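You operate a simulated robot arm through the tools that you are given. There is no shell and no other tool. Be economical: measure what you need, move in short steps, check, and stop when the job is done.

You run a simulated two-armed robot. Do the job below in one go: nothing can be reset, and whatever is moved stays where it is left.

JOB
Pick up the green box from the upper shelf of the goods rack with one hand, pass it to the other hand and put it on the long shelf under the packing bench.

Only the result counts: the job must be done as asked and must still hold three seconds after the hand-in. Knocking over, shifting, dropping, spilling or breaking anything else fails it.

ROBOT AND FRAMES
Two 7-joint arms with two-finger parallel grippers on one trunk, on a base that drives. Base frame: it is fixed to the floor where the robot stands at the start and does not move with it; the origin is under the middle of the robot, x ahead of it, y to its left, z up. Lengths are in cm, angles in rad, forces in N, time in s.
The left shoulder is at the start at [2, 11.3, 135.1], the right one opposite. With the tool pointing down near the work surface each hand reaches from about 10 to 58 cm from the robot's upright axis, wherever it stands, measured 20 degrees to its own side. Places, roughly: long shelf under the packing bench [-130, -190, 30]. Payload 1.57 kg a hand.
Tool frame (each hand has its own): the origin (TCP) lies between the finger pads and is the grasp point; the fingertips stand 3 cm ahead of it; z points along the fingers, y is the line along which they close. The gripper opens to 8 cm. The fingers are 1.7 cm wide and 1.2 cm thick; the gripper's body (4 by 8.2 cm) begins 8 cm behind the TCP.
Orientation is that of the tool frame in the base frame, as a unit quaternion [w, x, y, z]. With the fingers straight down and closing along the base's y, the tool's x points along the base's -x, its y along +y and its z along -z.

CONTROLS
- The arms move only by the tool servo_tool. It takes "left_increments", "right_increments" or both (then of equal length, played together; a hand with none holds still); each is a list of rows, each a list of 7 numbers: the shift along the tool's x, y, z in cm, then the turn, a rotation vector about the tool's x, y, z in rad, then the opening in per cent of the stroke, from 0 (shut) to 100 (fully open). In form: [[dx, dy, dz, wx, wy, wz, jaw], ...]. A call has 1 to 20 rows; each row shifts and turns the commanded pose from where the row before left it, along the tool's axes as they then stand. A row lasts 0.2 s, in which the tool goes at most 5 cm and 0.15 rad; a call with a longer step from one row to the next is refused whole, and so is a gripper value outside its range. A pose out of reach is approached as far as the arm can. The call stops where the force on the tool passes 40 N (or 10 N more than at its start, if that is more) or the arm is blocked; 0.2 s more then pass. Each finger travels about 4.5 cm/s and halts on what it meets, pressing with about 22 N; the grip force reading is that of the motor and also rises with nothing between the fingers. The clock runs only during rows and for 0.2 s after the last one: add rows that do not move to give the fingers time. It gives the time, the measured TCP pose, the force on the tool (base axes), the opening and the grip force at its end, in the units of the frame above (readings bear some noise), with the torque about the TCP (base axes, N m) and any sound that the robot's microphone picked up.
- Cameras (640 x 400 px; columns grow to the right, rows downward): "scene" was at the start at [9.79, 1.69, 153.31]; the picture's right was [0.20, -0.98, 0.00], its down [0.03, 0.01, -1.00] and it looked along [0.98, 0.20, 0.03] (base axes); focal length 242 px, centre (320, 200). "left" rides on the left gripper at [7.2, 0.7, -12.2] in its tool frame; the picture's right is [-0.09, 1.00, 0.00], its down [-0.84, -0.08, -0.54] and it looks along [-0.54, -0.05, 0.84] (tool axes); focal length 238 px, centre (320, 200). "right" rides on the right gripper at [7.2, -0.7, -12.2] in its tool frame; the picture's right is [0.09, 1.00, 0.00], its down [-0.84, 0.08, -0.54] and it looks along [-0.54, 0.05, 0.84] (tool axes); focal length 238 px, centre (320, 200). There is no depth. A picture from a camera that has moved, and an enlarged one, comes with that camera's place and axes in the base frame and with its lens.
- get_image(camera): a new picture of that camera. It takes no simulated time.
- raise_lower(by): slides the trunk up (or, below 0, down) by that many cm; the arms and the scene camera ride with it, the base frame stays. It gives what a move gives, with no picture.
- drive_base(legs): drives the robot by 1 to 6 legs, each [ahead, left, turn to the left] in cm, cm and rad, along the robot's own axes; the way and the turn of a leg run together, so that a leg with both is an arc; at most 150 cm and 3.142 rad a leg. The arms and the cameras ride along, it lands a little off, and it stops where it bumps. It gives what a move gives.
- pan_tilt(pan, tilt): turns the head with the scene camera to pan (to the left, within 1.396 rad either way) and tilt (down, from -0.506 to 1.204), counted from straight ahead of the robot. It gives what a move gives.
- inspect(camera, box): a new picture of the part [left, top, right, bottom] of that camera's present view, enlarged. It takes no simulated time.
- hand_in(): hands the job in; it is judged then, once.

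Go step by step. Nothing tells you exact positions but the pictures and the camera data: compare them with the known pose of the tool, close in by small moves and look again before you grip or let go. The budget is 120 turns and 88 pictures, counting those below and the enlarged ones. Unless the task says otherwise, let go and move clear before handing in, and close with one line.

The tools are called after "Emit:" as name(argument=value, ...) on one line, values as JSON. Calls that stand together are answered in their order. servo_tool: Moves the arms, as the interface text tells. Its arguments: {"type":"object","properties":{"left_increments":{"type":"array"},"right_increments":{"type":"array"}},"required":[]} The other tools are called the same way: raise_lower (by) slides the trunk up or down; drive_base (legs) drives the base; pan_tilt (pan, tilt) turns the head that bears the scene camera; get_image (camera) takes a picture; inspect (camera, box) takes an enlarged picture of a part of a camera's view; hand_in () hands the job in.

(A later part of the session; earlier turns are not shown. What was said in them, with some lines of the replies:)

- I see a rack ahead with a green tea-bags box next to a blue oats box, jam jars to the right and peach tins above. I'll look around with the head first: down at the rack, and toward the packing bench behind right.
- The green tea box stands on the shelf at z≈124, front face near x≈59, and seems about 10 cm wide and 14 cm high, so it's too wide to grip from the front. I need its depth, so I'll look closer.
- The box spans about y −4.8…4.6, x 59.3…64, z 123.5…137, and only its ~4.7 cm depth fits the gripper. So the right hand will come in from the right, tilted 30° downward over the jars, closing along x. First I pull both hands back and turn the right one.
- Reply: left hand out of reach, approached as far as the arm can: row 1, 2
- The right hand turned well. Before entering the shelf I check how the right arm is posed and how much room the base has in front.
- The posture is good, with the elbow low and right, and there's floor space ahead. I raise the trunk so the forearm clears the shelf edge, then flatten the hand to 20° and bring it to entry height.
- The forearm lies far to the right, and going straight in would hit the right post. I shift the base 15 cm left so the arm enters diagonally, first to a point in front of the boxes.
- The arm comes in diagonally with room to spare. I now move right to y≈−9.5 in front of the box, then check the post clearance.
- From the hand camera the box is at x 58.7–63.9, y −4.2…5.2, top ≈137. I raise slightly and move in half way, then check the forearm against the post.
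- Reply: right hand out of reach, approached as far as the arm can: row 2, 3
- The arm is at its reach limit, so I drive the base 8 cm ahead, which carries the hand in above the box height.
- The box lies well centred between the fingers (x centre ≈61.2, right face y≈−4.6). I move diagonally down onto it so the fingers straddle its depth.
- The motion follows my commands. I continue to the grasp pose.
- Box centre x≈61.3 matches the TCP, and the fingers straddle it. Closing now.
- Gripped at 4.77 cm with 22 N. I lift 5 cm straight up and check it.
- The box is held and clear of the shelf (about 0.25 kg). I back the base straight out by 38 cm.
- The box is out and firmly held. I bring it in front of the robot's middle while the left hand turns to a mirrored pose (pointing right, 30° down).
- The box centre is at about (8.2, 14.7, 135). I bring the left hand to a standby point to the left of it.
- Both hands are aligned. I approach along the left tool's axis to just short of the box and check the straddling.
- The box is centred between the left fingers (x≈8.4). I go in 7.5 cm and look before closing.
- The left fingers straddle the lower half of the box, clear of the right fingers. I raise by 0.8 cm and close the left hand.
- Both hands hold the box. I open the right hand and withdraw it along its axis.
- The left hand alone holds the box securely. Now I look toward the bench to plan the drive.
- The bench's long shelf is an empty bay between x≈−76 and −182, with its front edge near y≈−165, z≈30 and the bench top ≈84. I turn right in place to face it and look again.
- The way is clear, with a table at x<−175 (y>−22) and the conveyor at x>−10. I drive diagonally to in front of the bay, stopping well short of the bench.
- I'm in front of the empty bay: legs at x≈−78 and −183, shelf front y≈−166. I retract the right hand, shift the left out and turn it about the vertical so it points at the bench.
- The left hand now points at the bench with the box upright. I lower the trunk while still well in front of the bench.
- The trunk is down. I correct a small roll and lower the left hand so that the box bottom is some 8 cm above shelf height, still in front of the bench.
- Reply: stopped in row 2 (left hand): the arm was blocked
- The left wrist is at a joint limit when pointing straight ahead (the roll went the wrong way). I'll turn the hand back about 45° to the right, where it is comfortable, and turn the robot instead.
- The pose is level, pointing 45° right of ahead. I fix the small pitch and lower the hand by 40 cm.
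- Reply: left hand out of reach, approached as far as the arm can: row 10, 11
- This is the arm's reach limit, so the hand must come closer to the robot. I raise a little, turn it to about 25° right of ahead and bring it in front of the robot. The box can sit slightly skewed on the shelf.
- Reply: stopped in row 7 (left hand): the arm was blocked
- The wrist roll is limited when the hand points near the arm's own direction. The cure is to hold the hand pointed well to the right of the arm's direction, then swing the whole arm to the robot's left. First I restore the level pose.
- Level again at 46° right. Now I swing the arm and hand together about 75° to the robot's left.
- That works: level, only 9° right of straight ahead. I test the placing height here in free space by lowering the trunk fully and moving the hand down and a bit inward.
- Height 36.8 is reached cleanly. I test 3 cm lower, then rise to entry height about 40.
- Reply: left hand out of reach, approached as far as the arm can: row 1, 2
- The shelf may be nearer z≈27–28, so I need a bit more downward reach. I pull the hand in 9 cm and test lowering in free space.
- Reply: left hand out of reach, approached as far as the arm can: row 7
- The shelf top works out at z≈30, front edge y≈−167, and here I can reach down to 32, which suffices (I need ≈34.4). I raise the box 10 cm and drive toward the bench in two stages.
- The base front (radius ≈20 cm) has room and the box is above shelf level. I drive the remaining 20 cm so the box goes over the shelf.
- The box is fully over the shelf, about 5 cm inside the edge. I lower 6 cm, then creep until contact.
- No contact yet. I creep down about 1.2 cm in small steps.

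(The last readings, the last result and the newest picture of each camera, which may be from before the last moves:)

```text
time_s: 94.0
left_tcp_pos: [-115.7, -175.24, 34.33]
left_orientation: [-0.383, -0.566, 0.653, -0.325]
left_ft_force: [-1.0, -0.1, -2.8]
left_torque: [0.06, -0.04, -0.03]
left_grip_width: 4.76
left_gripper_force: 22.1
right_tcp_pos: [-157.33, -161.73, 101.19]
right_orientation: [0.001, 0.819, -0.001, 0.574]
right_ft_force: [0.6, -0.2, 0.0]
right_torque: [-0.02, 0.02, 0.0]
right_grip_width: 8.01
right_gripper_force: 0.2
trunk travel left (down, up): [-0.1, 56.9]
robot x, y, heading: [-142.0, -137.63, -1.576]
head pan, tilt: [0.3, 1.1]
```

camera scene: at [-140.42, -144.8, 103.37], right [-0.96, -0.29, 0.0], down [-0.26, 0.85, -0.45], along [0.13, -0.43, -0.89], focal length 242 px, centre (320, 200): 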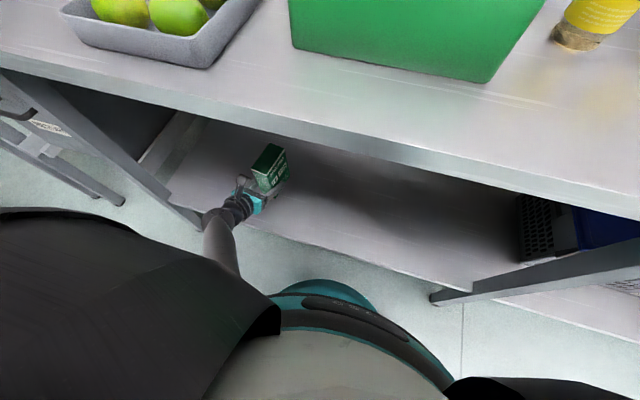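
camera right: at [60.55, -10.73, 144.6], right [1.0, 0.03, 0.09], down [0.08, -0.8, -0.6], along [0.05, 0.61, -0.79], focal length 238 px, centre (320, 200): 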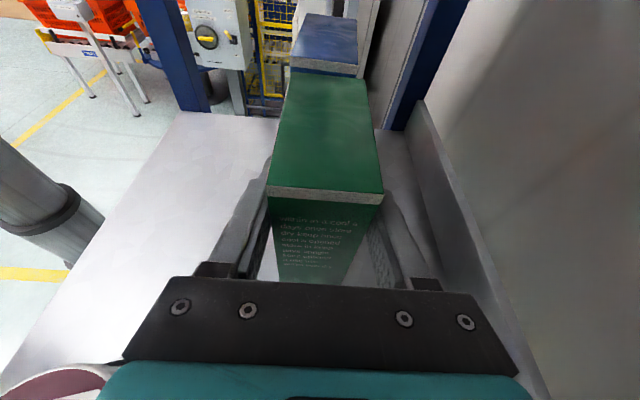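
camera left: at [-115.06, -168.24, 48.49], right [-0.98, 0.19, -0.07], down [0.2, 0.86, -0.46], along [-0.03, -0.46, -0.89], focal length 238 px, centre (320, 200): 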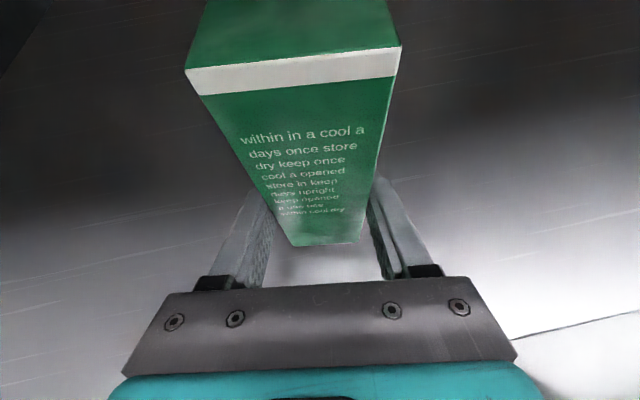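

Still hanging freely (about −2.8 N). I continue down in 0.3 cm steps.

Emit:
servo_tool(left_increments=[[-0.26, 0, 0.15, 0, 0, 0, 20], [0, 0, 0, 0, 0, 0, 20]])

Emit:
servo_tool(left_increments=[[-0.26, 0, 0.15, 0, 0, 0, 20], [0, 0, 0, 0, 0, 0, 20]])

Emit:
servo_tool(left_increments=[[-0.26, 0, 0.15, 0, 0, 0, 20], [0, 0, 0, 0, 0, 0, 20]])

Emit:
get_image(camera="left")

```text
time_s: 94.5
left_tcp_pos: [-115.61, -175.43, 34.23]
left_orientation: [-0.384, -0.566, 0.653, -0.326]
left_ft_force: [-0.8, 0.4, 4.5]
left_torque: [0.19, -0.17, 0.03]
left_grip_width: 4.79
left_gripper_force: 22.4
right_tcp_pos: [-157.41, -161.78, 101.12]
right_orientation: [0.001, 0.819, -0.001, 0.573]
right_ft_force: [-0.1, 0.4, 0.0]
right_torque: [-0.01, -0.05, 0.0]
right_grip_width: 8.01
right_gripper_force: 0.0
trunk travel left (down, up): [-0.1, 56.9]
robot x, y, heading: [-142.31, -137.92, -1.572]
head pan, tilt: [0.3, 1.1]
```

```text
time_s: 95.2
left_tcp_pos: [-115.56, -175.44, 34.02]
left_orientation: [-0.385, -0.564, 0.654, -0.326]
left_ft_force: [-1.4, 2.7, 19.7]
left_torque: [-0.18, -0.39, -0.03]
left_grip_width: 4.82
left_gripper_force: 21.8
right_tcp_pos: [-157.36, -161.63, 101.18]
right_orientation: [0.001, 0.819, 0.0, 0.574]
right_ft_force: [0.2, -1.0, 1.4]
right_torque: [0.01, 0.0, 0.0]
right_grip_width: 8.0
right_gripper_force: 0.1
trunk travel left (down, up): [-0.1, 56.9]
robot x, y, heading: [-142.45, -137.67, -1.573]
head pan, tilt: [0.3, 1.1]
```

```text
time_s: 95.8
left_tcp_pos: [-115.47, -175.23, 33.7]
left_orientation: [-0.384, -0.565, 0.653, -0.326]
left_ft_force: [1.5, -1.5, 19.6]
left_torque: [-0.05, -0.33, -0.15]
left_grip_width: 4.78
left_gripper_force: 21.8
right_tcp_pos: [-157.56, -161.83, 101.18]
right_orientation: [0.001, 0.819, -0.001, 0.574]
right_ft_force: [0.6, -0.3, -0.1]
right_torque: [-0.01, -0.02, 0.03]
right_grip_width: 7.99
right_gripper_force: 0.1
trunk travel left (down, up): [-0.1, 56.9]
robot x, y, heading: [-142.47, -137.74, -1.57]
head pan, tilt: [0.3, 1.1]
```

```text
32 pictures are left
camera left: at [-115.03, -168.34, 45.93], right [-0.98, 0.19, -0.07], down [0.2, 0.86, -0.46], along [-0.03, -0.47, -0.88], focal length 238 px, centre (320, 200)
```

left: 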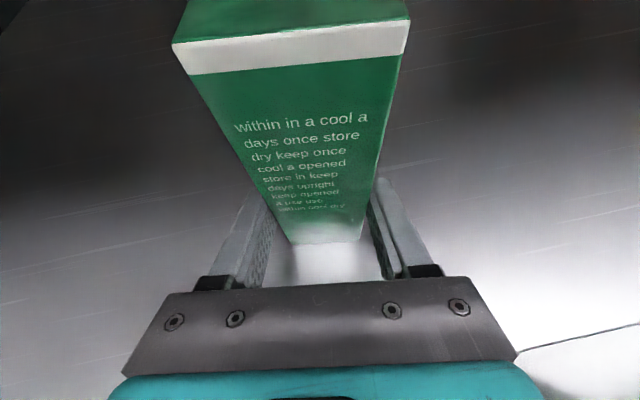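

The box stands on the shelf (contact at TCP z≈34.2). I relieve the pressure slightly, open the fingers and check.

Emit:
servo_tool(left_increments=[[0.22, 0, -0.12, 0, 0, 0, 20], [0, 0, 0, 0, 0, 0, 20], [0, 0, 0, 0, 0, 0, 60], [0, 0, 0, 0, 0, 0, 75], [0, 0, 0, 0, 0, 0, 100], [0, 0, 0, 0, 0, 0, 100], [0, 0, 0, 0, 0, 0, 100]])

Emit:
get_image(camera="left")

```text
time_s: 97.3
left_tcp_pos: [-115.69, -175.25, 33.8]
left_orientation: [-0.383, -0.566, 0.653, -0.325]
left_ft_force: [0.4, 0.1, -0.5]
left_torque: [0.02, -0.02, -0.01]
left_grip_width: 8.02
left_gripper_force: 0.2
right_tcp_pos: [-157.34, -161.79, 101.05]
right_orientation: [0.001, 0.819, -0.001, 0.574]
right_ft_force: [0.2, 0.1, -0.2]
right_torque: [0.04, 0.02, -0.03]
right_grip_width: 7.98
right_gripper_force: 0.0
trunk travel left (down, up): [-0.1, 56.9]
robot x, y, heading: [-142.34, -137.71, -1.57]
head pan, tilt: [0.3, 1.1]
```

```text
31 pictures are left
camera left: at [-115.07, -168.29, 46.07], right [-0.98, 0.19, -0.07], down [0.2, 0.86, -0.46], along [-0.03, -0.46, -0.89], focal length 238 px, centre (320, 200)
```

left: 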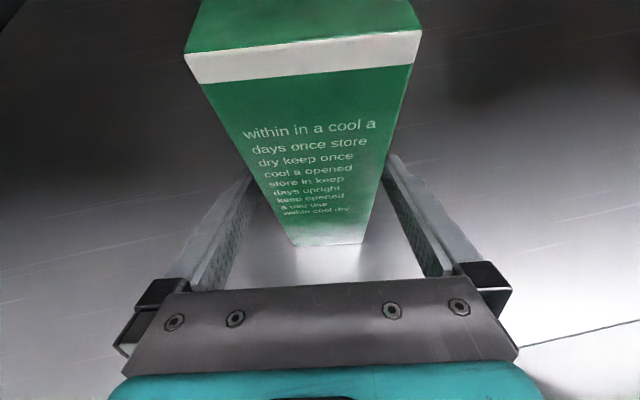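

The box stands free and upright. I withdraw the hand along its axis and back the base off.

Emit:
servo_tool(left_increments=[[0, 0, -2, 0, 0, 0, 100], [0, 0, -2.5, 0, 0, 0, 100], [0, 0, -2.5, 0, 0, 0, 100], [0, 0, -2.5, 0, 0, 0, 100], [0, 0, 0, 0, 0, 0, 100]])

Emit:
drive_base(legs=[[-35, 0, 0]])

Emit:
pan_tilt(pan=0.25, tilt=0.6)

Emit:
get_image(camera="scene")

```text
time_s: 98.5
left_tcp_pos: [-114.26, -167.2, 38.52]
left_orientation: [-0.383, -0.566, 0.653, -0.325]
left_ft_force: [0.3, -0.5, 0.9]
left_torque: [0.01, 0.01, -0.01]
left_grip_width: 8.01
left_gripper_force: 0.0
right_tcp_pos: [-157.36, -161.69, 101.15]
right_orientation: [0.0, 0.819, -0.001, 0.573]
right_ft_force: [0.7, -0.2, 0.1]
right_torque: [0.0, -0.01, -0.01]
right_grip_width: 8.0
right_gripper_force: 0.0
trunk travel left (down, up): [-0.1, 56.9]
robot x, y, heading: [-142.0, -137.67, -1.57]
head pan, tilt: [0.3, 1.1]
```

```text
time_s: 100.8
left_tcp_pos: [-114.21, -132.07, 38.6]
left_orientation: [-0.383, -0.567, 0.653, -0.325]
left_ft_force: [0.3, -0.1, -0.6]
left_torque: [-0.01, 0.01, 0.01]
left_grip_width: 7.99
left_gripper_force: 0.1
right_tcp_pos: [-157.26, -126.91, 101.11]
right_orientation: [0.0, 0.819, 0.0, 0.574]
right_ft_force: [0.1, 0.6, 0.6]
right_torque: [-0.01, 0.0, 0.0]
right_grip_width: 8.01
right_gripper_force: 0.1
trunk travel left (down, up): [-0.1, 56.9]
robot x, y, heading: [-142.21, -102.74, -1.568]
head pan, tilt: [0.3, 1.1]
```

```text
time_s: 101.8
left_tcp_pos: [-114.11, -132.05, 38.62]
left_orientation: [-0.383, -0.567, 0.653, -0.325]
left_ft_force: [0.6, -0.8, 0.3]
left_torque: [-0.01, 0.02, -0.01]
left_grip_width: 7.99
left_gripper_force: 0.0
right_tcp_pos: [-157.34, -126.94, 101.07]
right_orientation: [0.0, 0.819, 0.0, 0.573]
right_ft_force: [0.6, 0.3, 0.2]
right_torque: [0.0, -0.05, -0.01]
right_grip_width: 7.98
right_gripper_force: 0.1
trunk travel left (down, up): [-0.1, 56.9]
robot x, y, heading: [-142.59, -102.64, -1.571]
head pan, tilt: [0.25, 0.6]
```

```text
30 pictures are left
camera scene: at [-140.07, -112.37, 107.23], right [-0.97, -0.25, 0.0], down [-0.14, 0.55, -0.82], along [0.21, -0.8, -0.57], focal length 242 px, centre (320, 200)
```

scene: 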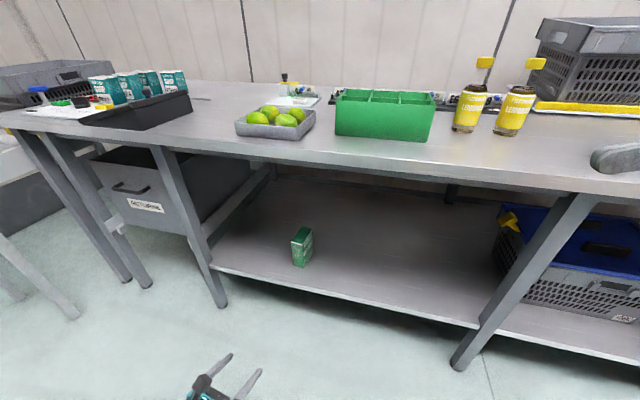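

The green box stands upright on the long shelf, with both hands empty and clear. Handing in.

Emit:
hand_in()

```text
The job is handed in.
```

I picked the green tea-bags box off the rack with the right hand, passed it to the left, and stood it upright on the long shelf under the packing bench. Both hands are empty and clear, and I saw nothing else get moved.
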